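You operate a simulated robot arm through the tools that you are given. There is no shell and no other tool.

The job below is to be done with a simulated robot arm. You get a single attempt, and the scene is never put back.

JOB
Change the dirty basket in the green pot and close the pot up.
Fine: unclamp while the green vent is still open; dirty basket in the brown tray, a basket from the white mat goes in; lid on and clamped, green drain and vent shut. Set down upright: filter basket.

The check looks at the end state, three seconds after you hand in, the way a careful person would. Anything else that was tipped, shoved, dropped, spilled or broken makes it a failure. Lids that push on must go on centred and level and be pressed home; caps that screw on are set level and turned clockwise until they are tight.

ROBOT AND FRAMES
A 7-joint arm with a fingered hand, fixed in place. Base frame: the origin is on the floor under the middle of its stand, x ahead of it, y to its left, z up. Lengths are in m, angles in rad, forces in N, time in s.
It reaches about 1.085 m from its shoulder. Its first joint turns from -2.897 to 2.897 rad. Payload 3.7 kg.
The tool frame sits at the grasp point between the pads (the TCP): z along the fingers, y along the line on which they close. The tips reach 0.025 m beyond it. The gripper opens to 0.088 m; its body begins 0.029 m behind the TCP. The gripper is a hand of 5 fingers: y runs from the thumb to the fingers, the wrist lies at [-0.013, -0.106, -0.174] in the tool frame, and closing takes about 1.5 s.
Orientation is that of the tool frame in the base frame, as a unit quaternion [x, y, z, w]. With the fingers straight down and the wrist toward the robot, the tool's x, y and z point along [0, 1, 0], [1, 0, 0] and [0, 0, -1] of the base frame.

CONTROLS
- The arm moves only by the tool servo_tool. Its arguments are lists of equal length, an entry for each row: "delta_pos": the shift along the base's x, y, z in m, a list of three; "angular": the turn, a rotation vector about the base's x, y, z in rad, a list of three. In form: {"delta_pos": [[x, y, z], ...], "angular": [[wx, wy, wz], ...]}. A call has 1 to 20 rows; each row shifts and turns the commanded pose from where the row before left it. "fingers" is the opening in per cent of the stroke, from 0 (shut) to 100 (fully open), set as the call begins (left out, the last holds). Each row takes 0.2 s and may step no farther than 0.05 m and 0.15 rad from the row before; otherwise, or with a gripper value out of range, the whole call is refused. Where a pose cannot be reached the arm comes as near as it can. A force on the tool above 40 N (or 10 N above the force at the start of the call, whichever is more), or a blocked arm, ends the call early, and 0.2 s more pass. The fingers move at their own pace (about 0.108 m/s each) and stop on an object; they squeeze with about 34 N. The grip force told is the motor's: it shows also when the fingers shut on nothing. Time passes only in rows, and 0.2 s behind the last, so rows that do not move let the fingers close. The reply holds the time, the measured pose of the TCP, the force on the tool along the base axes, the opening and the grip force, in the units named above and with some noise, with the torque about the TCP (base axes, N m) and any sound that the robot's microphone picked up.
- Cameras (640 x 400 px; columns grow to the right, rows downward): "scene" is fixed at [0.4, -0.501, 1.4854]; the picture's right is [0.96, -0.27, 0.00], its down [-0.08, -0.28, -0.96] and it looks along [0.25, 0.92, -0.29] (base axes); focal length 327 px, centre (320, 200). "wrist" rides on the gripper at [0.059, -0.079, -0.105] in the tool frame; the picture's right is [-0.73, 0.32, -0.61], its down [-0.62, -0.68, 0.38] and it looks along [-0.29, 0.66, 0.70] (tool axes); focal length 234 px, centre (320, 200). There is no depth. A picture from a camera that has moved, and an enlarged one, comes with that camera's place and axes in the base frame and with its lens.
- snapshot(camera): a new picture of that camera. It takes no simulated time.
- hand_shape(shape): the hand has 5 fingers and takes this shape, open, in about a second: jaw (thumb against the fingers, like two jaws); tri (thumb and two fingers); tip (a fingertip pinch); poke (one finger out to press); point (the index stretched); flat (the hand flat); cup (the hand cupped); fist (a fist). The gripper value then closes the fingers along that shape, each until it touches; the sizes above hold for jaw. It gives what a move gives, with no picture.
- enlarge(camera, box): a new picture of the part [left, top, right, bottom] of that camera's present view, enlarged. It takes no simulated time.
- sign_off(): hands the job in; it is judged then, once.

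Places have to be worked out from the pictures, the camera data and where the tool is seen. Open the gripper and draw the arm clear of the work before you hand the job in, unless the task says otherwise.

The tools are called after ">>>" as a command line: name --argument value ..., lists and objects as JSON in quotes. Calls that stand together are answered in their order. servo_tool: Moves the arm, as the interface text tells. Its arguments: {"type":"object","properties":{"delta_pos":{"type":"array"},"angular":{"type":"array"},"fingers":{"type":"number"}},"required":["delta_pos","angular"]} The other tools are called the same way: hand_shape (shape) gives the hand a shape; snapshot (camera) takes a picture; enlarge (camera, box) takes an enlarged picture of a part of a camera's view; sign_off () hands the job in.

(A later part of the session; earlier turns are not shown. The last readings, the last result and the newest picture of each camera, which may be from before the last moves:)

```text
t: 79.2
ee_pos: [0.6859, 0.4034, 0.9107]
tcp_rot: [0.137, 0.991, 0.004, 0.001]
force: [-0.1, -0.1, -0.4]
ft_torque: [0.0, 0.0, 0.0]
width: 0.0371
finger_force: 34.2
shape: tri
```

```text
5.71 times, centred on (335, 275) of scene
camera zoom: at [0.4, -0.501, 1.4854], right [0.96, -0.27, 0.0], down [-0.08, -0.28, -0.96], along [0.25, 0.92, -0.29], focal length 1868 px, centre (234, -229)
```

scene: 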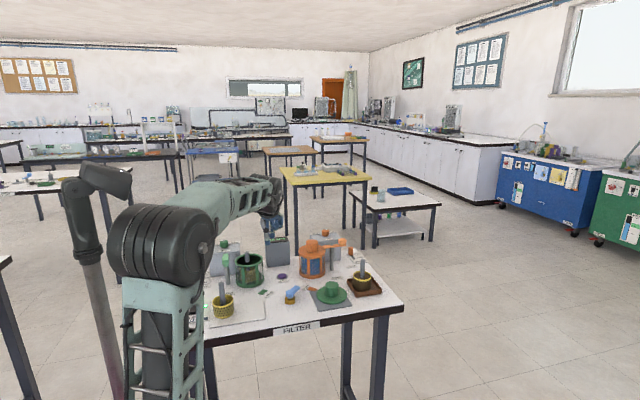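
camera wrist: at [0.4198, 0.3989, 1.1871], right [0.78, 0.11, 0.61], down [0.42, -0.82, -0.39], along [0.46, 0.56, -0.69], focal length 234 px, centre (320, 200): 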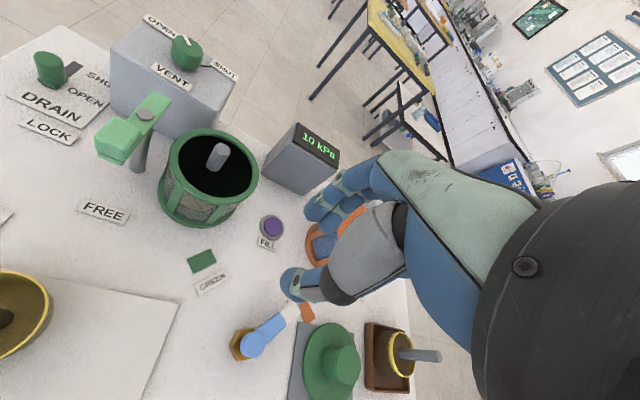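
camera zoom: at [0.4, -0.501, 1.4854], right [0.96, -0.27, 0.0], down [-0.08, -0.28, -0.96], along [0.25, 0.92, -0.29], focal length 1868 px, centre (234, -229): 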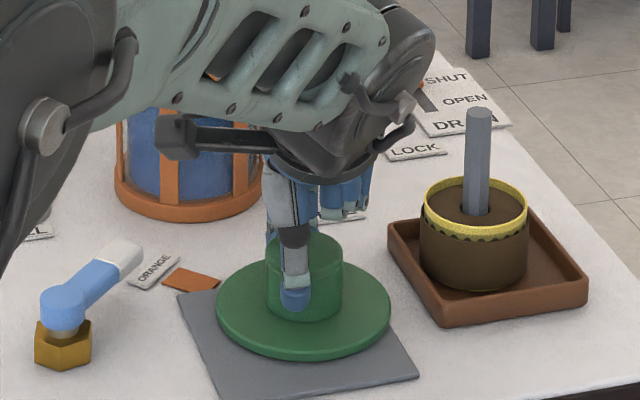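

The knob is gripped with the lid flat. I lift it and carry it back above the pot.

>>> servo_tool --delta_pos '[[0, 0, 0.01], [0, 0, 0.02], [0, 0, 0.03], [0, 0, 0.04], [0, 0, 0.04], [0, 0, 0.04], [-0.032, 0.0208, 0], [-0.032, 0.0208, 0], [-0.032, 0.0208, 0], [-0.032, 0.0208, 0], [-0.032, 0.0208, 0], [-0.032, 0.0208, 0], [-0.032, 0.0208, 0], [-0.032, 0.021, 0], [0, 0, 0]]' --angular '[[0, 0, 0], [0, 0, 0], [0, 0, 0], [0, 0, 0], [0, 0, 0], [0, 0, 0], [0, 0, 0], [0, 0, 0], [0, 0, 0], [0, 0, 0], [0, 0, 0], [0, 0, 0], [0, 0, 0], [0, 0, 0], [0, 0, 0]]'

>>> enlarge --camera "wrist" --box '[170, 170, 400, 370]'

>>> enlarge --camera "scene" --box '[215, 220, 285, 290]'

```text
t: 82.4
ee_pos: [0.4288, 0.5708, 1.0901]
tcp_rot: [0.137, 0.991, 0.004, 0.0]
force: [0.0, 0.5, -0.7]
ft_torque: [-0.01, -0.02, 0.03]
width: 0.0371
finger_force: 34.0
shape: tri
```

```text
2.00 times, centred on (285, 270) of wrist
camera zoom: at [0.3521, 0.5095, 1.1961], right [0.79, 0.11, 0.61], down [0.42, -0.82, -0.39], along [0.46, 0.56, -0.69], focal length 468 px, centre (390, 60)
```

zoom: 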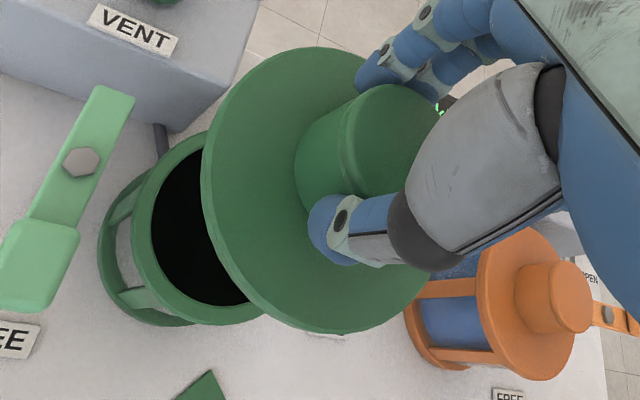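

```text
5.71 times, centred on (250, 255) of scene
camera zoom: at [0.4, -0.501, 1.4854], right [0.96, -0.27, 0.0], down [-0.08, -0.28, -0.96], along [0.25, 0.92, -0.29], focal length 1868 px, centre (720, -114)
```

zoom: 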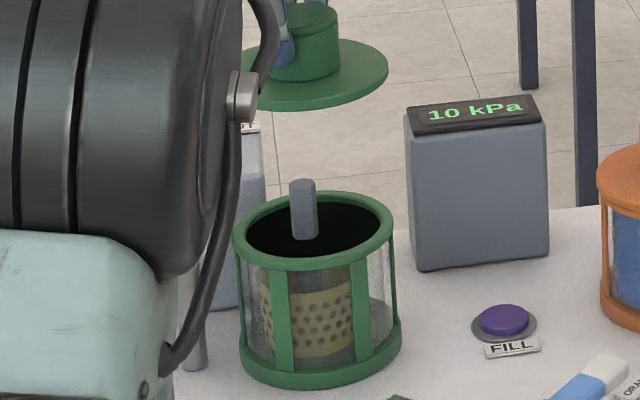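

In x the lid lines up with the pot to about 1 mm. I lower to just above the stem and compare the rims again.

>>> servo_tool --delta_pos '[[0, 0, -0.02], [0, 0, -0.02], [0, 0, -0.015], [0, 0, 0]]' --angular '[[0, 0, 0], [0, 0, 0], [0, 0, 0], [0, 0, 0]]'

>>> enlarge --camera "wrist" --box '[170, 170, 400, 370]'

>>> enlarge --camera "scene" --box '[228, 240, 278, 290]'

```text
t: 83.4
ee_pos: [0.4302, 0.5701, 1.0352]
tcp_rot: [0.137, 0.991, 0.004, 0.002]
force: [-1.2, 0.3, -0.8]
ft_torque: [0.02, 0.03, 0.01]
width: 0.0366
finger_force: 34.5
shape: tri
```

```text
2.00 times, centred on (285, 270) of wrist
camera zoom: at [0.3521, 0.5087, 1.1418], right [0.78, 0.11, 0.61], down [0.42, -0.82, -0.39], along [0.46, 0.56, -0.69], focal length 468 px, centre (390, 60)
```

zoom: 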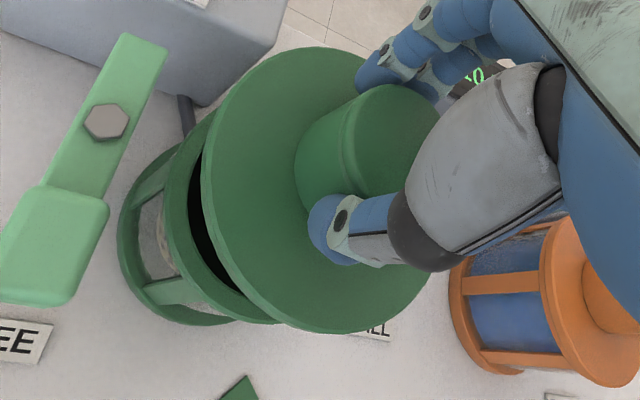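

```text
8.00 times, centred on (253, 265) of scene
camera zoom: at [0.4, -0.501, 1.4854], right [0.96, -0.27, 0.0], down [-0.08, -0.28, -0.96], along [0.25, 0.92, -0.29], focal length 2615 px, centre (856, -320)
```

zoom: 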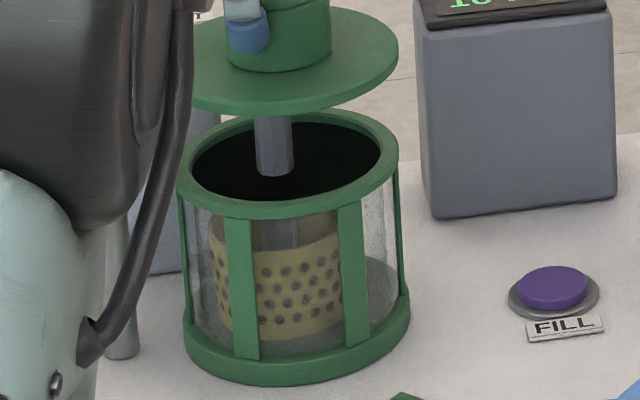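

The x alignment is good, so now I check y more carefully with a closer wrist view of lid edge against pot rim.

>>> enlarge --camera "wrist" --box '[225, 200, 325, 340]'

```text
2.86 times, centred on (275, 270) of wrist
camera zoom: at [0.3521, 0.5087, 1.1418], right [0.78, 0.11, 0.61], down [0.42, -0.82, -0.39], along [0.46, 0.56, -0.69], focal length 669 px, centre (449, 0)
```

zoom: 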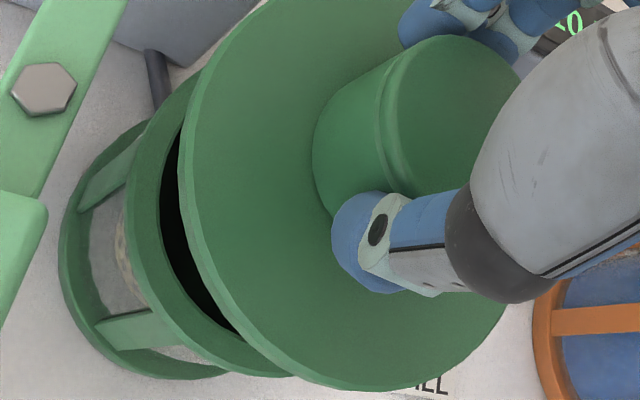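

Both cameras put the lid within about 1–2 mm of the pot centre. I lower it gently onto the rim.

>>> servo_tool --delta_pos '[[-0.001, 0, -0.01], [0, 0, -0.01], [0, 0, -0.01], [0, 0, -0.005], [0, 0, -0.003], [0, 0, 0]]' --angular '[[0, 0, 0], [0, 0, 0], [0, 0, 0], [0, 0, 0], [0, 0, 0], [0, 0, 0]]'

>>> enlarge --camera "scene" --box '[228, 240, 278, 290]'

>>> enlarge --camera "wrist" --box '[225, 200, 325, 340]'

```text
t: 84.8
ee_pos: [0.4283, 0.5694, 0.9972]
tcp_rot: [0.137, 0.991, 0.003, 0.001]
force: [1.1, -0.4, -1.1]
ft_torque: [0.0, 0.03, 0.0]
width: 0.0364
finger_force: 33.5
shape: tri
```

```text
8.00 times, centred on (253, 265) of scene
camera zoom: at [0.4, -0.501, 1.4854], right [0.96, -0.27, 0.0], down [-0.08, -0.28, -0.96], along [0.25, 0.92, -0.29], focal length 2615 px, centre (856, -320)
```

zoom: 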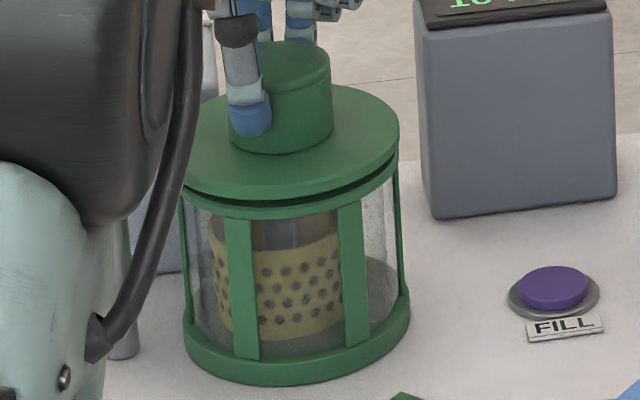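

```text
2.86 times, centred on (275, 270) of wrist
camera zoom: at [0.3506, 0.5078, 1.1037], right [0.78, 0.11, 0.61], down [0.42, -0.82, -0.39], along [0.46, 0.56, -0.69], focal length 669 px, centre (449, 0)
```

zoom: 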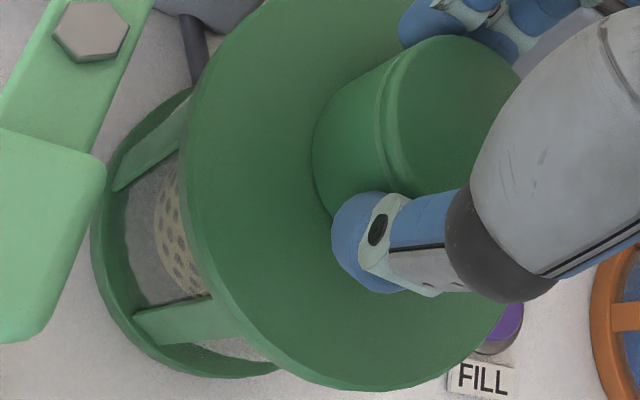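

The lid is just above the rim and well aligned, with a thin even gap. I lower in small steps and press it home.

>>> servo_tool --delta_pos '[[0, 0, -0.002], [0, 0, -0.002], [0, 0, -0.002], [0, 0, -0.001], [0, 0, 0]]' --angular '[[0, 0, 0], [0, 0, 0], [0, 0, 0], [0, 0, 0], [0, 0, 0]]'

>>> enlarge --camera "scene" --box '[228, 240, 278, 290]'

```text
t: 86.0
ee_pos: [0.4282, 0.5702, 0.9907]
tcp_rot: [0.137, 0.99, 0.005, 0.002]
force: [-0.2, -0.9, 12.2]
ft_torque: [-0.01, -0.02, 0.0]
width: 0.0369
finger_force: 34.0
shape: tri
```

```text
8.00 times, centred on (253, 265) of scene
camera zoom: at [0.4, -0.501, 1.4854], right [0.96, -0.27, 0.0], down [-0.08, -0.28, -0.96], along [0.25, 0.92, -0.29], focal length 2615 px, centre (856, -320)
```

zoom: 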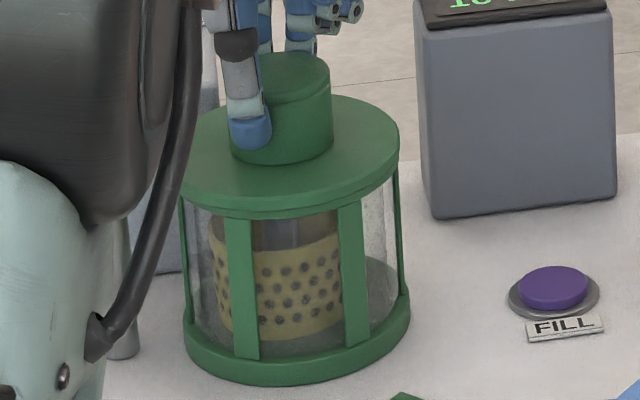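

The lid has seated at z 0.9907 with 12 N, the same height as at the start. I press a bit more to make sure it's home.

>>> servo_tool --delta_pos '[[0, 0, -0.001], [0, 0, -0.001], [0, 0, 0], [0, 0, 0]]' --angular '[[0, 0, 0], [0, 0, 0], [0, 0, 0], [0, 0, 0]]'

>>> enlarge --camera "scene" --box '[233, 245, 273, 285]'

```text
t: 87.0
ee_pos: [0.4266, 0.5694, 0.9897]
tcp_rot: [0.137, 0.991, 0.005, 0.002]
force: [-0.2, 0.4, 30.8]
ft_torque: [0.0, -0.03, -0.02]
width: 0.038
finger_force: 33.9
shape: tri
```

```text
10.00 times, centred on (253, 265) of scene
camera zoom: at [0.4, -0.501, 1.4854], right [0.96, -0.27, 0.0], down [-0.08, -0.28, -0.96], along [0.25, 0.92, -0.29], focal length 3268 px, centre (990, -450)
```

zoom: 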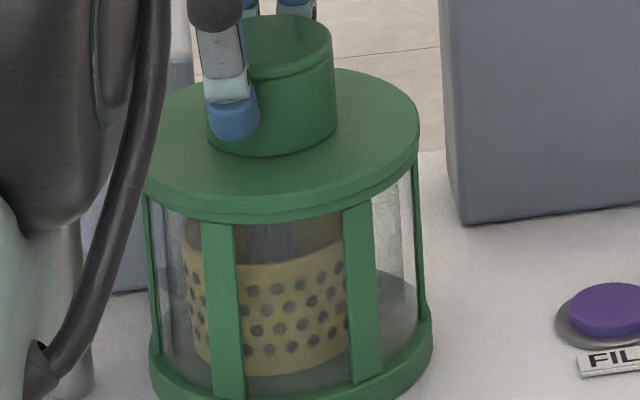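

The lid sits flush, and its edges match the starting picture to about 1 mm. To avoid the thumb springing back and pushing the lid, I release while shifting the hand a little toward the thumb side.

>>> servo_tool --delta_pos '[[-0.002, -0.0065, 0.0005], [0, 0, 0], [0, 0, 0], [0, 0, 0]]' --angular '[[0, 0, 0], [0, 0, 0], [0, 0, 0], [0, 0, 0]]' --fingers 70

>>> enlarge --camera "scene" --box '[233, 245, 273, 285]'

>>> enlarge --camera "wrist" --box '[200, 170, 400, 350]'

```text
t: 88.0
ee_pos: [0.4267, 0.5623, 0.9868]
tcp_rot: [0.138, 0.99, 0.002, 0.0]
force: [0.2, -0.3, -0.6]
ft_torque: [-0.02, -0.01, 0.0]
width: 0.0613
finger_force: 0.1
shape: tri
```

```text
10.00 times, centred on (253, 265) of scene
camera zoom: at [0.4, -0.501, 1.4854], right [0.96, -0.27, 0.0], down [-0.08, -0.28, -0.96], along [0.25, 0.92, -0.29], focal length 3268 px, centre (990, -450)
```

zoom: 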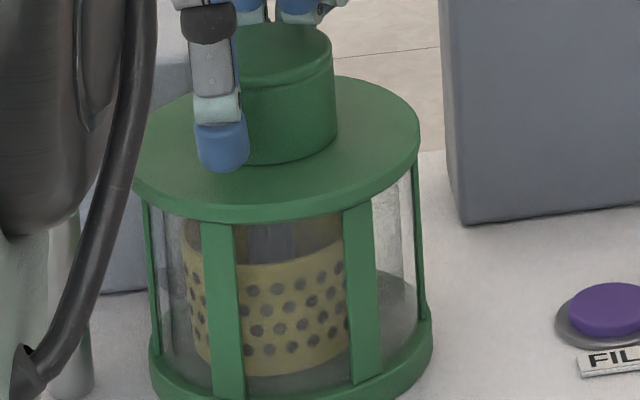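

```text
2.22 times, centred on (300, 260) of wrist
camera zoom: at [0.3484, 0.5015, 1.094], right [0.79, 0.11, 0.61], down [0.42, -0.82, -0.39], along [0.46, 0.56, -0.69], focal length 520 px, centre (364, 67)
```

zoom: 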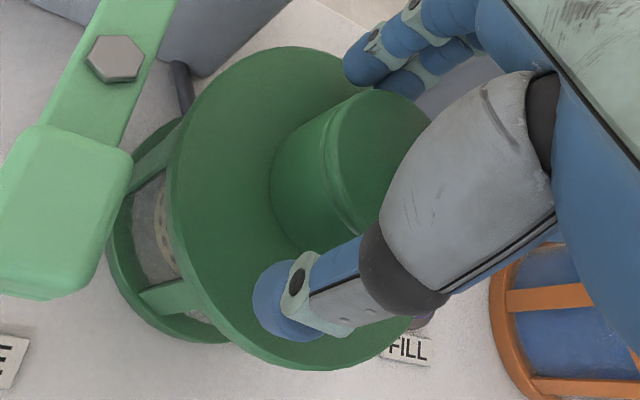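

The lid was carried about 8 mm toward the front along with the hand before the grip loosened. I'll nudge it back: I open wider, line the thumb up in front of the knob, then push in small steps along +y while watching.

>>> servo_tool --delta_pos '[[0, 0, 0], [0, 0, 0], [0.006, -0.001, 0], [0.007, -0.001, 0], [0.006, -0.001, 0], [0, 0, 0]]' --angular '[[0, 0, 0], [0, 0, 0], [0, 0, 0], [0, 0, 0], [0, 0, 0], [0, 0, 0]]' --fingers 80

>>> enlarge --camera "scene" --box '[233, 245, 273, 285]'

>>> enlarge --camera "wrist" --box '[200, 170, 400, 350]'

```text
t: 89.4
ee_pos: [0.4454, 0.5601, 0.9878]
tcp_rot: [0.138, 0.99, 0.003, 0.001]
force: [0.5, 0.3, 0.3]
ft_torque: [0.01, 0.04, -0.01]
width: 0.0703
finger_force: 0.1
shape: tri
```

```text
10.00 times, centred on (253, 265) of scene
camera zoom: at [0.4, -0.501, 1.4854], right [0.96, -0.27, 0.0], down [-0.08, -0.28, -0.96], along [0.25, 0.92, -0.29], focal length 3268 px, centre (990, -450)
```

zoom: 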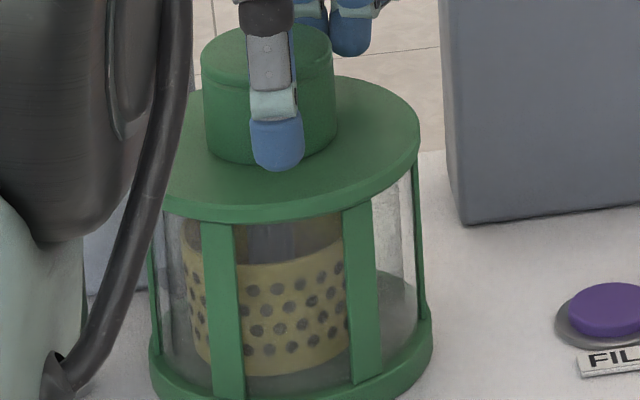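

```text
2.22 times, centred on (300, 260) of wrist
camera zoom: at [0.3675, 0.4989, 1.0951], right [0.79, 0.11, 0.61], down [0.42, -0.82, -0.39], along [0.46, 0.56, -0.69], focal length 520 px, centre (364, 67)
```

zoom: 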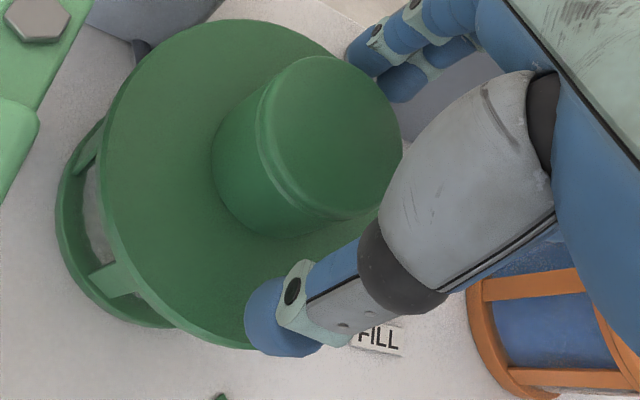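

The thumb is lined up squarely in front of the knob. I push in +y in small steps.

>>> servo_tool --delta_pos '[[0, 0.003, 0], [0, 0.003, 0], [0, 0.003, 0], [0, 0.002, 0], [0, 0, 0]]' --angular '[[0, 0, 0], [0, 0, 0], [0, 0, 0], [0, 0, 0], [0, 0, 0]]'

>>> enlarge --camera "scene" --box '[233, 245, 273, 285]'

```text
t: 90.6
ee_pos: [0.4456, 0.5705, 0.9883]
tcp_rot: [0.137, 0.991, 0.003, 0.0]
force: [0.3, 0.3, 0.0]
ft_torque: [0.0, 0.0, 0.0]
width: 0.07
finger_force: 0.1
shape: tri
```

```text
10.00 times, centred on (253, 265) of scene
camera zoom: at [0.4, -0.501, 1.4854], right [0.96, -0.27, 0.0], down [-0.08, -0.28, -0.96], along [0.25, 0.92, -0.29], focal length 3268 px, centre (990, -450)
```

zoom: 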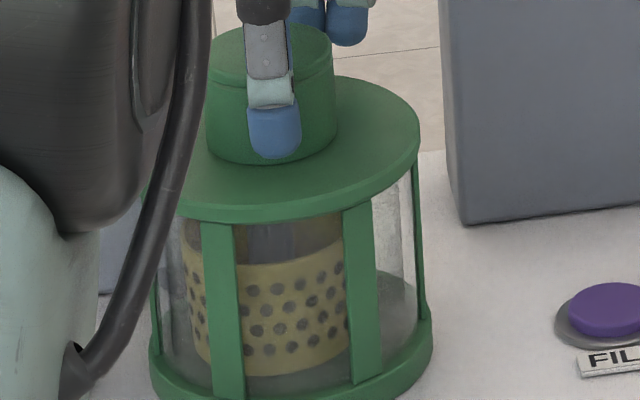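

No contact yet, so I continue pushing 3 mm at a time.

>>> servo_tool --delta_pos '[[0, 0.002, 0], [0, 0.002, 0], [0, 0.002, 0], [0, 0, 0]]' --angular '[[0, 0, 0], [0, 0, 0], [0, 0, 0], [0, 0, 0]]'

>>> enlarge --camera "scene" --box '[233, 245, 273, 285]'

>>> enlarge --camera "wrist" --box '[200, 170, 400, 350]'

```text
t: 91.6
ee_pos: [0.4447, 0.5769, 0.9877]
tcp_rot: [0.137, 0.991, 0.004, 0.0]
force: [-0.4, 0.1, -0.4]
ft_torque: [-0.02, 0.03, 0.0]
width: 0.0705
finger_force: 0.0
shape: tri
```

```text
10.00 times, centred on (253, 265) of scene
camera zoom: at [0.4, -0.501, 1.4854], right [0.96, -0.27, 0.0], down [-0.08, -0.28, -0.96], along [0.25, 0.92, -0.29], focal length 3268 px, centre (990, -450)
```

zoom: 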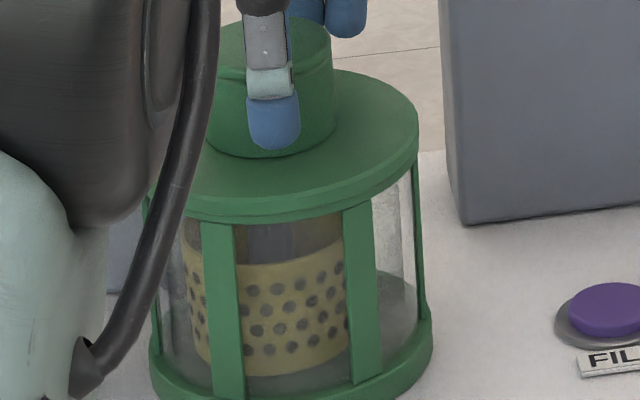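

```text
2.22 times, centred on (300, 260) of wrist
camera zoom: at [0.3673, 0.5151, 1.0951], right [0.78, 0.11, 0.61], down [0.42, -0.82, -0.39], along [0.46, 0.56, -0.69], focal length 520 px, centre (364, 67)
```

zoom: 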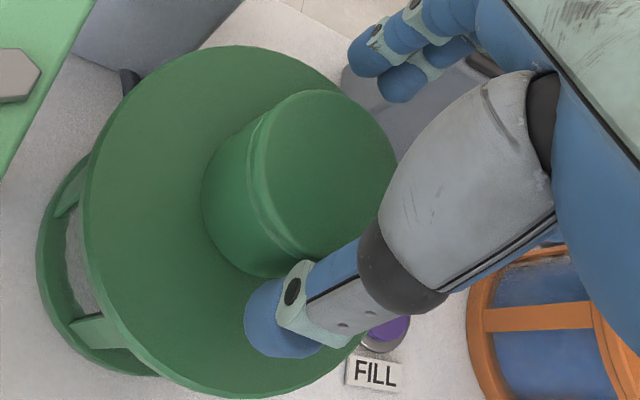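

The lid is moving back and the ring under its front edge shows again. About 2–3 mm remain.

>>> servo_tool --delta_pos '[[0, 0.0015, 0], [0, 0.001, 0], [0, 0, 0]]' --angular '[[0, 0, 0], [0, 0, 0], [0, 0, 0]]'

>>> enlarge --camera "scene" --box '[233, 245, 273, 285]'

```text
t: 92.4
ee_pos: [0.4455, 0.5797, 0.9886]
tcp_rot: [0.137, 0.99, 0.003, 0.0]
force: [0.1, -0.4, -0.1]
ft_torque: [-0.02, 0.03, -0.01]
width: 0.0703
finger_force: 0.1
shape: tri
```

```text
10.00 times, centred on (253, 265) of scene
camera zoom: at [0.4, -0.501, 1.4854], right [0.96, -0.27, 0.0], down [-0.08, -0.28, -0.96], along [0.25, 0.92, -0.29], focal length 3268 px, centre (990, -450)
```

zoom: 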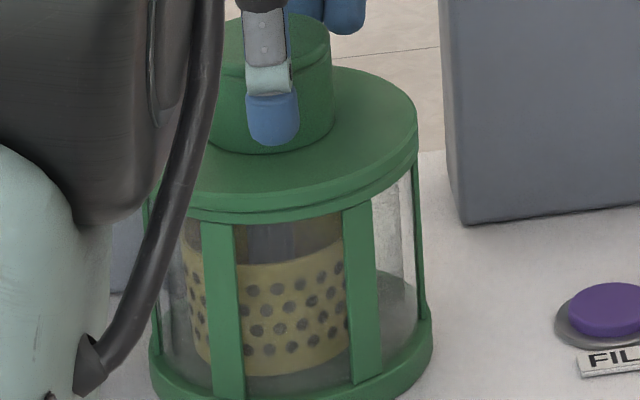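

I back the thumb off the knob and withdraw upward to compare the lid against its starting position.

>>> servo_tool --delta_pos '[[0, -0.004, 0], [0, -0.004, 0.01], [0, 0, 0.03], [0, 0, 0.04], [0, 0, 0.04], [0.03, -0.03, 0], [0.03, -0.03, 0], [0.03, -0.03, 0], [0, -0.03, 0]]' --angular '[[0, 0, 0], [0, 0, 0], [0, 0, 0], [0, 0, 0], [0, 0, 0], [0, 0, 0], [0, 0, 0], [0, 0, 0], [0, 0, 0]]'

>>> enlarge --camera "scene" --box '[224, 240, 280, 275]'

>>> enlarge --camera "scene" --box '[205, 235, 285, 290]'

>>> snapshot --camera "wrist"

```text
t: 94.4
ee_pos: [0.5373, 0.4518, 1.1094]
tcp_rot: [0.136, 0.991, 0.002, 0.0]
force: [0.5, 0.9, -0.3]
ft_torque: [-0.01, 0.0, -0.01]
width: 0.0704
finger_force: 0.0
shape: tri
```

```text
11.43 times, centred on (252, 258) of scene
camera zoom: at [0.4, -0.501, 1.4854], right [0.96, -0.27, 0.0], down [-0.08, -0.28, -0.96], along [0.25, 0.92, -0.29], focal length 3736 px, centre (1097, -457)
```

zoom: 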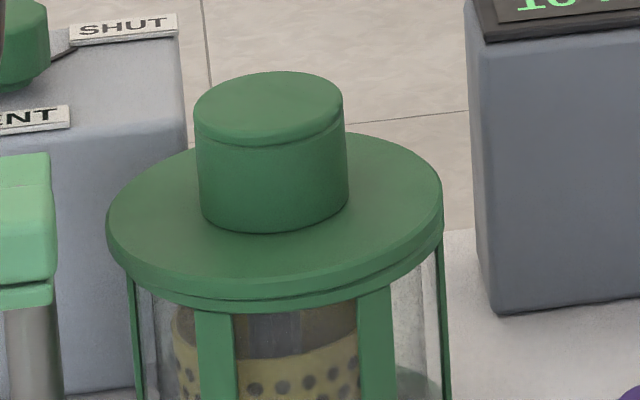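

```text
7.27 times, centred on (245, 262) of scene
camera zoom: at [0.4, -0.501, 1.4854], right [0.96, -0.27, 0.0], down [-0.08, -0.28, -0.96], along [0.25, 0.92, -0.29], focal length 2377 px, centre (866, -254)
```

zoom: 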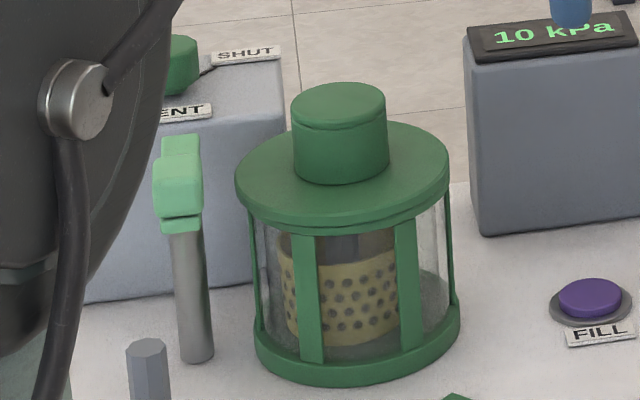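

```text
taken
camera wrist: at [0.4586, 0.3895, 1.2152], right [0.78, 0.11, 0.61], down [0.42, -0.82, -0.39], along [0.46, 0.56, -0.69], focal length 234 px, centre (320, 200)
```

wrist: 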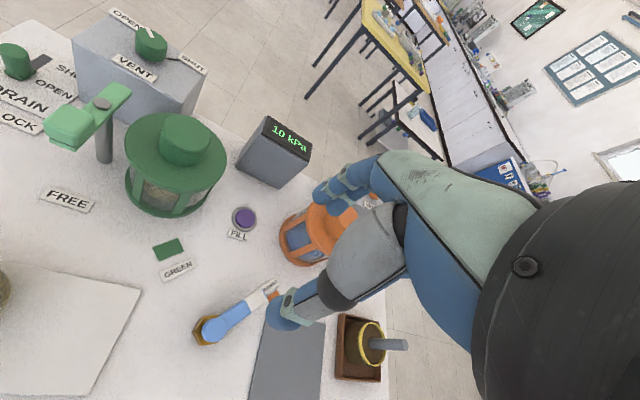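

Compared with the starting picture, the lid is right in y and only about 2 mm left in x. I close the fingers into a peg and go above the knob to press it home.

>>> servo_tool --delta_pos '[[0, 0, 0], [0, 0, 0], [-0.027, 0.028, 0], [-0.027, 0.028, 0], [-0.027, 0.028, 0], [-0.026, 0.028, -0.01], [0, 0, -0.02], [0, 0, -0.02], [0, 0, 0]]' --angular '[[0, 0, 0], [0, 0, 0], [0, 0, 0], [0, 0, 0], [0, 0, 0], [0, 0, 0], [0, 0, 0], [0, 0, 0], [0, 0, 0]]' --fingers 0

>>> enlarge --camera "scene" --box '[225, 230, 275, 280]'

>>> enlarge --camera "wrist" --box '[200, 170, 400, 350]'

```text
t: 96.4
ee_pos: [0.4271, 0.5626, 1.0577]
tcp_rot: [0.137, 0.991, 0.003, 0.0]
force: [-0.6, -0.2, 0.4]
ft_torque: [-0.02, -0.02, 0.0]
width: 0.0001
finger_force: 34.1
shape: tri
```

```text
8.00 times, centred on (250, 255) of scene
camera zoom: at [0.4, -0.501, 1.4854], right [0.96, -0.27, 0.0], down [-0.08, -0.28, -0.96], along [0.25, 0.92, -0.29], focal length 2615 px, centre (880, -240)
```

zoom: 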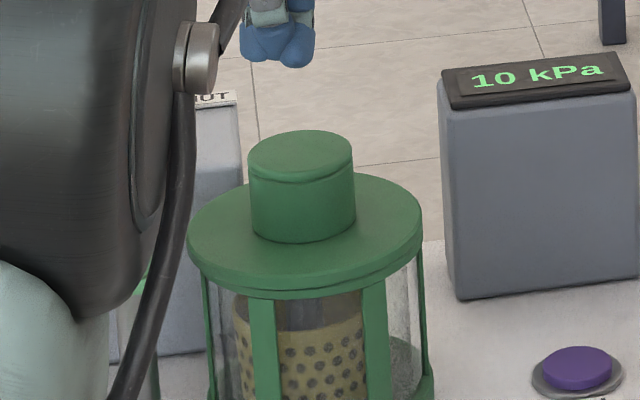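

```text
2.22 times, centred on (300, 260) of wrist
camera zoom: at [0.3491, 0.5019, 1.164], right [0.78, 0.11, 0.61], down [0.42, -0.82, -0.39], along [0.46, 0.56, -0.69], focal length 520 px, centre (364, 67)
```

zoom: 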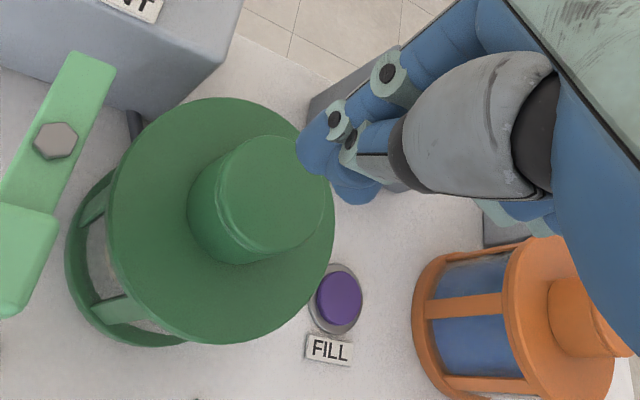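

The peg sits about 6 mm left of the knob centre, so I shift right and descend to touch the knob's top.

>>> servo_tool --delta_pos '[[0.006, 0.001, -0.01], [0, 0, -0.015], [0, 0, -0.01], [0, 0, -0.004], [0, 0, -0.003], [0, 0, 0]]' --angular '[[0, 0, 0], [0, 0, 0], [0, 0, 0], [0, 0, 0], [0, 0, 0], [0, 0, 0]]'

>>> enlarge --camera "scene" --box '[225, 230, 275, 280]'

```text
t: 97.8
ee_pos: [0.4347, 0.5638, 1.0165]
tcp_rot: [0.137, 0.991, 0.004, 0.001]
force: [0.3, -0.1, -0.6]
ft_torque: [0.0, -0.01, -0.03]
width: 0.0
finger_force: 33.8
shape: tri
```

```text
8.00 times, centred on (250, 255) of scene
camera zoom: at [0.4, -0.501, 1.4854], right [0.96, -0.27, 0.0], down [-0.08, -0.28, -0.96], along [0.25, 0.92, -0.29], focal length 2615 px, centre (880, -240)
```

zoom: 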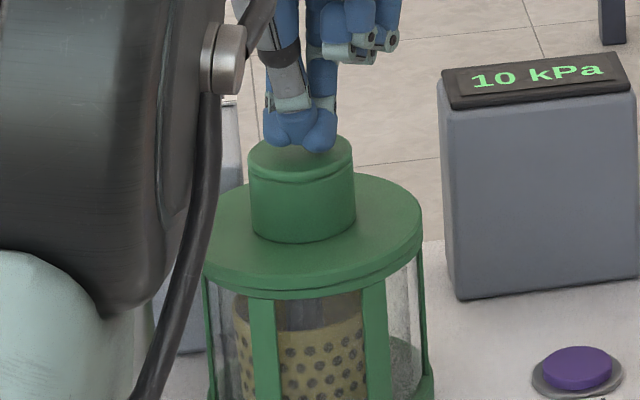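

The peg is centred on the knob top. I press down in 2 mm steps.

>>> servo_tool --delta_pos '[[0, 0, -0.002], [0, 0, -0.002], [0, 0, -0.001], [0, 0, 0]]' --angular '[[0, 0, 0], [0, 0, 0], [0, 0, 0], [0, 0, 0]]'

```text
t: 98.8
ee_pos: [0.4336, 0.5646, 1.0145]
tcp_rot: [0.137, 0.991, 0.004, 0.002]
force: [3.1, 3.5, 21.7]
ft_torque: [0.0, -0.32, 0.06]
width: 0.0002
finger_force: 34.3
shape: tri
```

Now pressing at 22 N. While pressing I drag the lid about 2 mm in +x by friction to finish the centring, then compare.

>>> servo_tool --delta_pos '[[0.001, 0, 0], [0.001, 0, 0], [0.001, 0, 0], [0, 0, 0]]' --angular '[[0, 0, 0], [0, 0, 0], [0, 0, 0], [0, 0, 0]]'

>>> enlarge --camera "scene" --box '[224, 240, 280, 275]'

```text
t: 99.8
ee_pos: [0.4357, 0.5645, 1.01]
tcp_rot: [0.137, 0.991, 0.002, 0.002]
force: [-2.3, 0.6, 6.1]
ft_torque: [0.03, 0.09, -0.01]
width: 0.0
finger_force: 34.3
shape: tri
```

```text
11.43 times, centred on (252, 258) of scene
camera zoom: at [0.4, -0.501, 1.4854], right [0.96, -0.27, 0.0], down [-0.08, -0.28, -0.96], along [0.25, 0.92, -0.29], focal length 3736 px, centre (1097, -457)
```

zoom: 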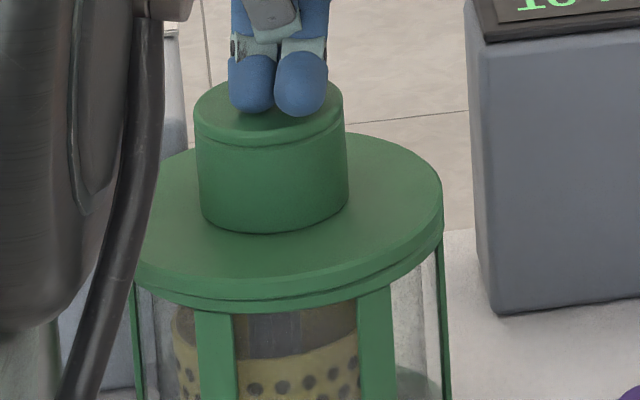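

The fingers re-settled and the lid stayed put at 2 mm off. I press once more with the straight fingers to firm it down.

>>> servo_tool --delta_pos '[[0, 0, -0.001], [0, 0, -0.001], [0, 0, -0.001], [0, 0, 0]]' --angular '[[0, 0, 0], [0, 0, 0], [0, 0, 0], [0, 0, 0]]'

>>> enlarge --camera "scene" --box '[224, 240, 280, 275]'

>>> enlarge --camera "wrist" --box '[200, 170, 400, 350]'

```text
t: 100.8
ee_pos: [0.4355, 0.5659, 1.0104]
tcp_rot: [0.138, 0.99, 0.005, 0.002]
force: [0.4, 5.9, 21.7]
ft_torque: [0.07, 0.07, -0.01]
width: 0.0001
finger_force: 33.7
shape: tri
```

```text
11.43 times, centred on (252, 258) of scene
camera zoom: at [0.4, -0.501, 1.4854], right [0.96, -0.27, 0.0], down [-0.08, -0.28, -0.96], along [0.25, 0.92, -0.29], focal length 3736 px, centre (1097, -457)
```

zoom: 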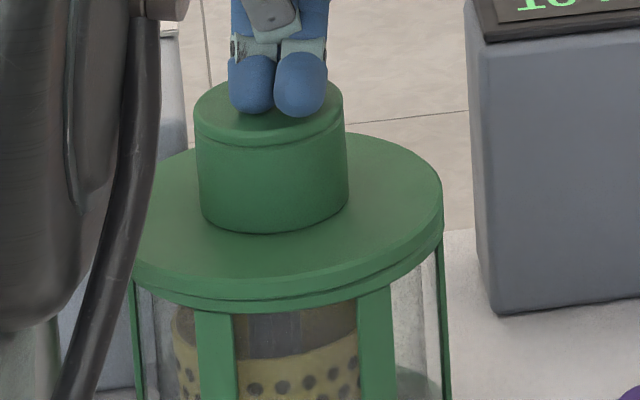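

```text
2.22 times, centred on (300, 260) of wrist
camera zoom: at [0.3585, 0.503, 1.1165], right [0.78, 0.11, 0.61], down [0.42, -0.82, -0.39], along [0.46, 0.56, -0.69], focal length 520 px, centre (364, 67)
```

zoom: 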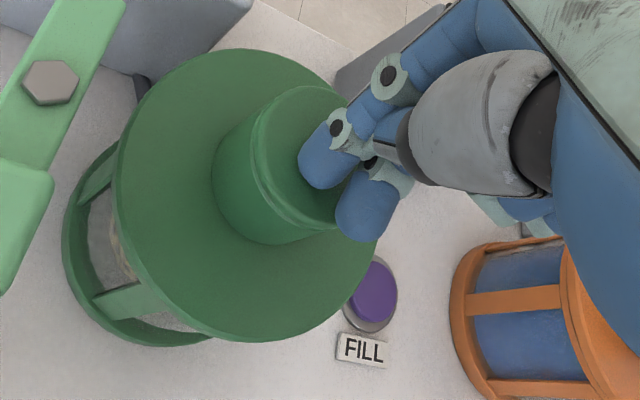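

Pressed firmly at 22 N. I'd still like to take out the 2 mm x offset, so I lift, open, and place the middle finger on the left of the knob for a gentle nudge in +x.

>>> servo_tool --delta_pos '[[0, 0, 0.015], [0, 0, 0.03], [0, 0, 0.02]]' --angular '[[0, 0, 0], [0, 0, 0], [0, 0, 0]]'

>>> servo_tool --delta_pos '[[-0.02, -0.012, 0], [-0.02, -0.012, 0], [-0.02, -0.012, 0], [0, 0, 0], [0, 0, 0]]' --angular '[[0, 0, 0], [0, 0, 0], [0, 0, 0], [0, 0, 0], [0, 0, 0]]' --fingers 80

>>> enlarge --camera "wrist" --box '[200, 150, 420, 370]'

>>> snapshot --camera "wrist"

```text
t: 101.6
ee_pos: [0.4369, 0.5647, 1.0734]
tcp_rot: [0.137, 0.991, 0.003, 0.001]
force: [0.1, 0.0, -0.9]
ft_torque: [-0.01, -0.01, -0.01]
width: 0.0002
finger_force: 34.1
shape: tri
```

```text
t: 102.8
ee_pos: [0.3774, 0.5287, 1.0726]
tcp_rot: [0.138, 0.99, 0.003, 0.002]
force: [-0.4, -0.1, 0.7]
ft_torque: [0.03, -0.02, -0.05]
width: 0.0706
finger_force: 0.0
shape: tri
```

```text
1.82 times, centred on (310, 260) of wrist
camera zoom: at [0.2994, 0.4666, 1.1796], right [0.78, 0.11, 0.61], down [0.42, -0.82, -0.39], along [0.46, 0.56, -0.69], focal length 426 px, centre (338, 91)
```

zoom: 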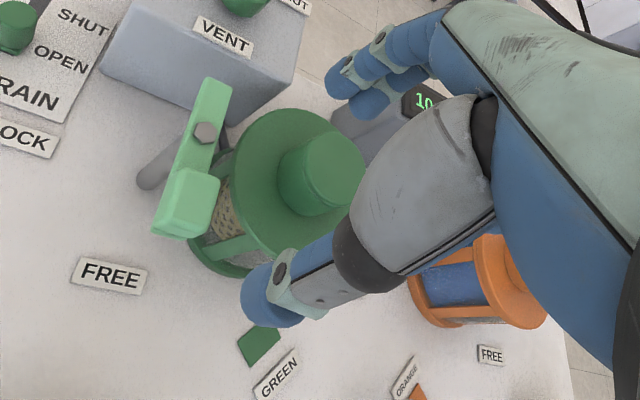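

```text
taken
camera wrist: at [0.2994, 0.4666, 1.1796], right [0.78, 0.11, 0.61], down [0.42, -0.82, -0.39], along [0.46, 0.56, -0.69], focal length 234 px, centre (320, 200)
```

wrist: 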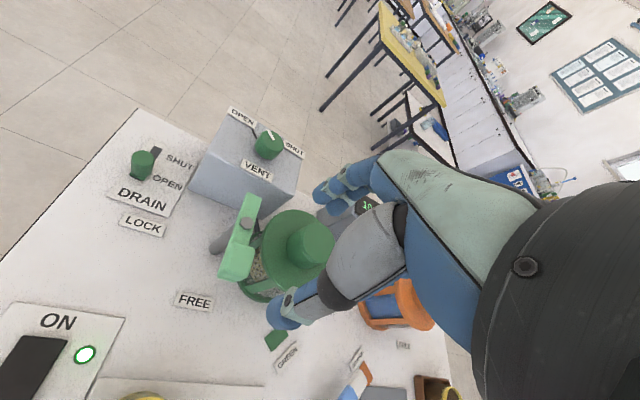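

The finger pair should come down between the clamp arm and the knob with several millimetres on each side. I descend partway and check.

>>> servo_tool --delta_pos '[[0, 0, -0.02], [0, 0, -0.02], [0, 0, -0.02], [0, 0, 0]]' --angular '[[0, 0, 0], [0, 0, 0], [0, 0, 0], [0, 0, 0]]'

>>> enlarge --camera "wrist" --box '[200, 150, 420, 370]'

>>> snapshot --camera "scene"

>>> enlarge --camera "scene" --box '[215, 225, 275, 285]'

```text
t: 103.8
ee_pos: [0.3779, 0.5272, 1.0122]
tcp_rot: [0.137, 0.991, 0.003, 0.001]
force: [-0.8, -0.2, -1.0]
ft_torque: [-0.02, -0.04, -0.03]
width: 0.0705
finger_force: 0.0
shape: tri
```

```text
1.82 times, centred on (310, 260) of wrist
camera zoom: at [0.2988, 0.4658, 1.1192], right [0.78, 0.11, 0.61], down [0.42, -0.82, -0.39], along [0.46, 0.56, -0.69], focal length 426 px, centre (338, 91)
```

zoom: 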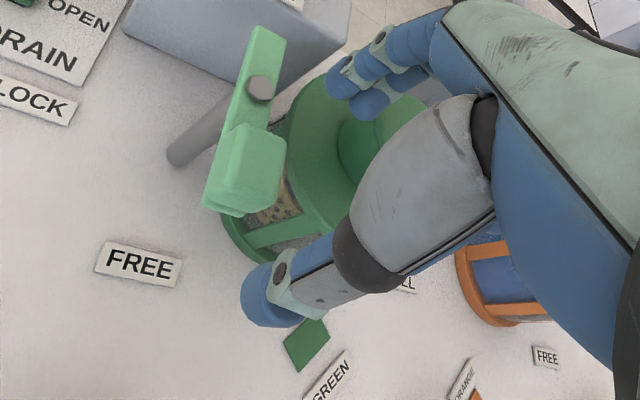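

```text
taken
```

scene: 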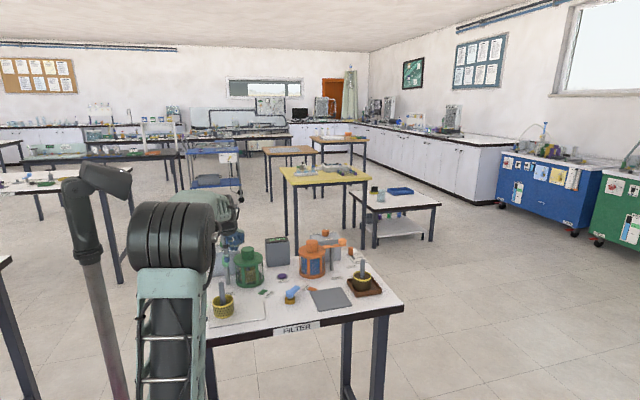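

```text
6.67 times, centred on (245, 255) of scene
camera zoom: at [0.4, -0.501, 1.4854], right [0.96, -0.27, 0.0], down [-0.08, -0.28, -0.96], along [0.25, 0.92, -0.29], focal length 2179 px, centre (820, -167)
```

zoom: 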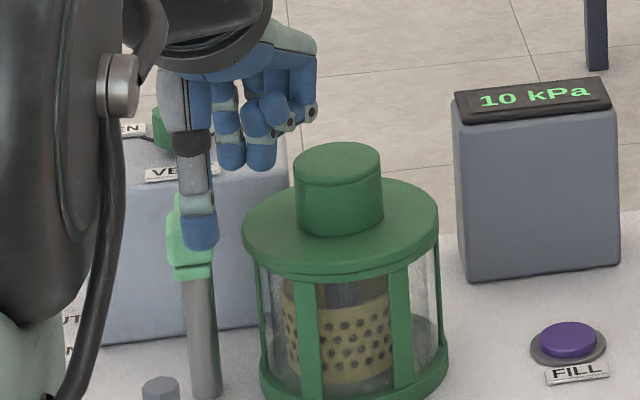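

The middle finger will land about 7 mm left of the knob and everything else is clear. I descend and nudge in +x.

>>> servo_tool --delta_pos '[[0, 0, -0.012], [0, 0, -0.01], [0.003, 0, 0], [0.002, 0, 0], [0, 0, 0]]' --angular '[[0, 0, 0], [0, 0, 0], [0, 0, 0], [0, 0, 0], [0, 0, 0]]'

>>> enlarge --camera "scene" --box '[224, 240, 280, 275]'

```text
t: 105.0
ee_pos: [0.383, 0.5297, 0.9912]
tcp_rot: [0.137, 0.991, 0.004, 0.001]
force: [0.1, -0.4, 0.2]
ft_torque: [0.0, -0.02, 0.0]
width: 0.0704
finger_force: 0.0
shape: tri
```

```text
11.43 times, centred on (252, 258) of scene
camera zoom: at [0.4, -0.501, 1.4854], right [0.96, -0.27, 0.0], down [-0.08, -0.28, -0.96], along [0.25, 0.92, -0.29], focal length 3736 px, centre (1097, -457)
```

zoom: 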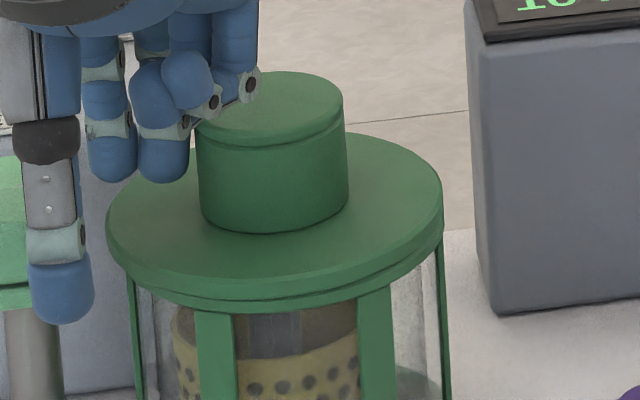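

The finger is about 1.5 mm from the knob. I push 3.5 mm in +x.

>>> servo_tool --delta_pos '[[0.0015, 0, 0], [0.001, 0, 0], [0.001, 0, 0], [0, 0, 0]]' --angular '[[0, 0, 0], [0, 0, 0], [0, 0, 0], [0, 0, 0]]'

>>> enlarge --camera "scene" --box '[224, 240, 280, 275]'

```text
t: 106.0
ee_pos: [0.3856, 0.5291, 0.9921]
tcp_rot: [0.137, 0.991, 0.004, 0.001]
force: [0.1, 0.5, 0.5]
ft_torque: [0.01, 0.02, 0.02]
width: 0.0707
finger_force: 0.1
shape: tri
```

```text
11.43 times, centred on (252, 258) of scene
camera zoom: at [0.4, -0.501, 1.4854], right [0.96, -0.27, 0.0], down [-0.08, -0.28, -0.96], along [0.25, 0.92, -0.29], focal length 3736 px, centre (1097, -457)
```

zoom: 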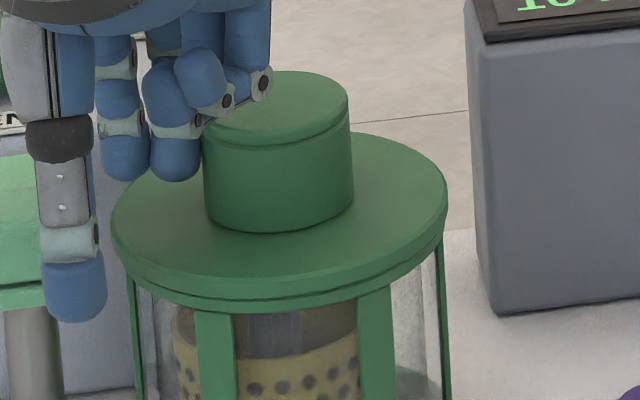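

The lid now matches its starting position to within half a millimetre. I back off, rise, close to a peg, and press the knob again from above.

>>> servo_tool --delta_pos '[[-0.004, 0, 0], [0, 0, 0.02], [0, 0, 0.03], [0, 0, 0.03]]' --angular '[[0, 0, 0], [0, 0, 0], [0, 0, 0], [0, 0, 0]]'

>>> servo_tool --delta_pos '[[0, 0, 0], [0, 0, 0], [0, 0, 0], [0.018, 0.012, 0], [0.018, 0.012, 0], [0.017, 0.0115, 0], [0, 0, -0.02], [0, 0, -0.02], [0, 0, -0.012], [0, 0, 0]]' --angular '[[0, 0, 0], [0, 0, 0], [0, 0, 0], [0, 0, 0], [0, 0, 0], [0, 0, 0], [0, 0, 0], [0, 0, 0], [0, 0, 0], [0, 0, 0]]' --fingers 0

>>> enlarge --camera "scene" --box '[225, 230, 275, 280]'

```text
t: 107.0
ee_pos: [0.3792, 0.527, 1.0705]
tcp_rot: [0.138, 0.99, 0.004, 0.001]
force: [-0.1, -0.1, -0.5]
ft_torque: [0.01, 0.01, 0.0]
width: 0.0703
finger_force: 0.1
shape: tri
```

```text
t: 109.2
ee_pos: [0.4335, 0.5635, 1.0181]
tcp_rot: [0.137, 0.991, 0.003, 0.001]
force: [0.4, -0.6, 0.1]
ft_torque: [0.01, -0.03, 0.01]
width: 0.0002
finger_force: 34.4
shape: tri
```

```text
8.00 times, centred on (250, 255) of scene
camera zoom: at [0.4, -0.501, 1.4854], right [0.96, -0.27, 0.0], down [-0.08, -0.28, -0.96], along [0.25, 0.92, -0.29], focal length 2615 px, centre (880, -240)
```

zoom: 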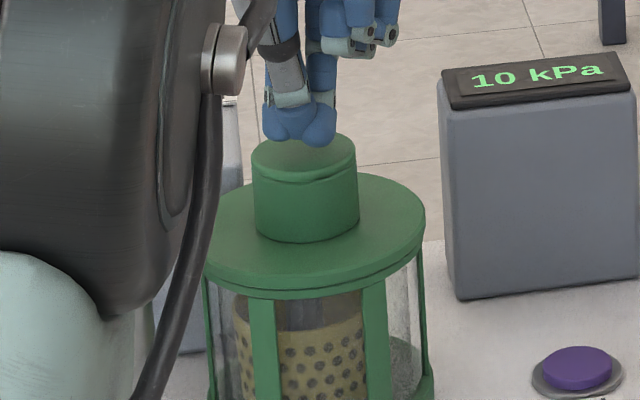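

The peg is right over the knob. I press straight down.

>>> servo_tool --delta_pos '[[0, 0, -0.002], [0, 0, -0.002], [0, 0, -0.002], [0, 0, -0.001], [0, 0, 0]]' --angular '[[0, 0, 0], [0, 0, 0], [0, 0, 0], [0, 0, 0], [0, 0, 0]]'

>>> servo_tool --delta_pos '[[0, 0, -0.001], [0, 0, -0.001], [0, 0, 0]]' --angular '[[0, 0, 0], [0, 0, 0], [0, 0, 0]]'

>>> enlarge --camera "scene" --box '[224, 240, 280, 275]'

```text
t: 110.4
ee_pos: [0.4342, 0.565, 1.0121]
tcp_rot: [0.137, 0.99, 0.004, 0.0]
force: [-0.4, 0.9, 0.2]
ft_torque: [-0.02, -0.03, -0.01]
width: 0.0
finger_force: 34.2
shape: tri
```

```text
t: 111.2
ee_pos: [0.4339, 0.5647, 1.0117]
tcp_rot: [0.137, 0.991, 0.004, 0.002]
force: [0.5, 1.8, 7.9]
ft_torque: [0.01, 0.03, -0.01]
width: 0.0
finger_force: 34.2
shape: tri
```

```text
11.43 times, centred on (252, 258) of scene
camera zoom: at [0.4, -0.501, 1.4854], right [0.96, -0.27, 0.0], down [-0.08, -0.28, -0.96], along [0.25, 0.92, -0.29], focal length 3736 px, centre (1097, -457)
```

zoom: 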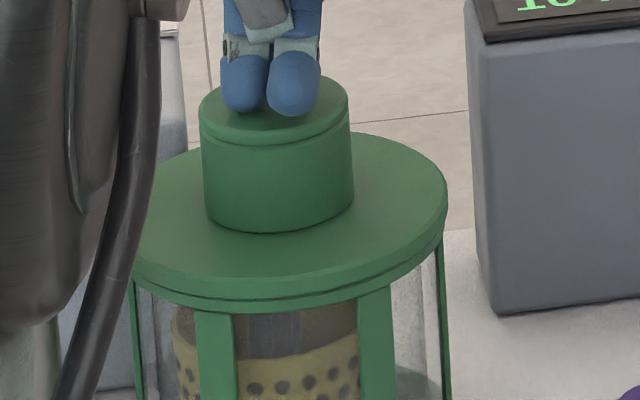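

The fingers are straight on the knob and the lid is in place. I press down a little harder, toward 25–30 N.

>>> servo_tool --delta_pos '[[0, 0, -0.001], [0, 0, -0.001], [0, 0, -0.001], [0, 0, 0]]' --angular '[[0, 0, 0], [0, 0, 0], [0, 0, 0], [0, 0, 0]]'

>>> enlarge --camera "scene" --box '[224, 240, 280, 275]'

```text
t: 112.2
ee_pos: [0.4341, 0.5647, 1.0083]
tcp_rot: [0.137, 0.991, 0.004, 0.002]
force: [-1.0, 3.4, 27.3]
ft_torque: [-0.06, 0.09, -0.04]
width: 0.0
finger_force: 34.0
shape: tri
```

```text
11.43 times, centred on (252, 258) of scene
camera zoom: at [0.4, -0.501, 1.4854], right [0.96, -0.27, 0.0], down [-0.08, -0.28, -0.96], along [0.25, 0.92, -0.29], focal length 3736 px, centre (1097, -457)
```

zoom: 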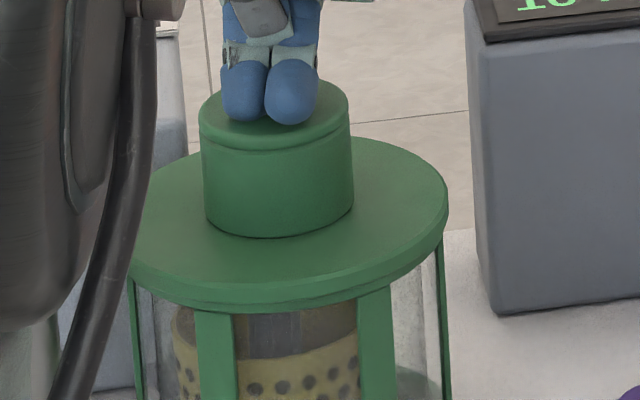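

The lid's appearance changed slightly under that press, so it may have slid forward. I lift off and look at it unobstructed.

>>> servo_tool --delta_pos '[[0, 0, 0.01], [0, 0, 0.03], [0, 0, 0.04], [0.03, -0.02, 0.01], [0.03, -0.03, 0], [0.03, -0.03, 0], [0, 0, 0]]' --angular '[[0, 0, 0], [0, 0, 0], [0, 0, 0], [0, 0, 0], [0, 0, 0], [0, 0, 0], [0, 0, 0]]'

>>> enlarge --camera "scene" --box '[224, 240, 280, 275]'

>>> enlarge --camera "wrist" --box '[110, 90, 270, 230]'

```text
t: 113.8
ee_pos: [0.5225, 0.4833, 1.0969]
tcp_rot: [0.137, 0.991, 0.003, 0.001]
force: [0.1, -0.1, 0.4]
ft_torque: [-0.01, 0.01, 0.04]
width: 0.0
finger_force: 33.9
shape: tri
```

```text
11.43 times, centred on (252, 258) of scene
camera zoom: at [0.4, -0.501, 1.4854], right [0.96, -0.27, 0.0], down [-0.08, -0.28, -0.96], along [0.25, 0.92, -0.29], focal length 3736 px, centre (1097, -457)
```

zoom: 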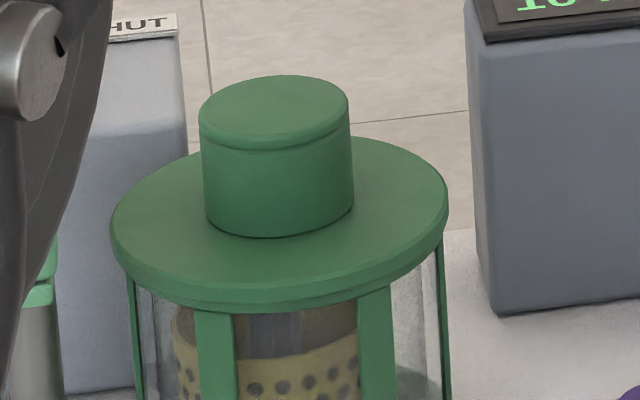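

```text
2.86 times, centred on (190, 160) of wrist
camera zoom: at [0.4459, 0.4217, 1.2039], right [0.78, 0.11, 0.61], down [0.42, -0.82, -0.39], along [0.46, 0.56, -0.69], focal length 669 px, centre (691, 314)
```

zoom: 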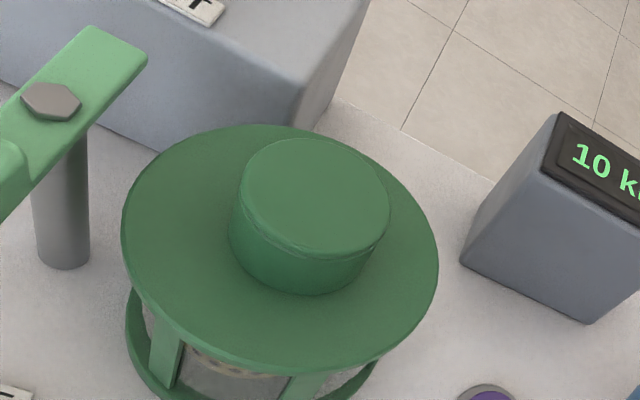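

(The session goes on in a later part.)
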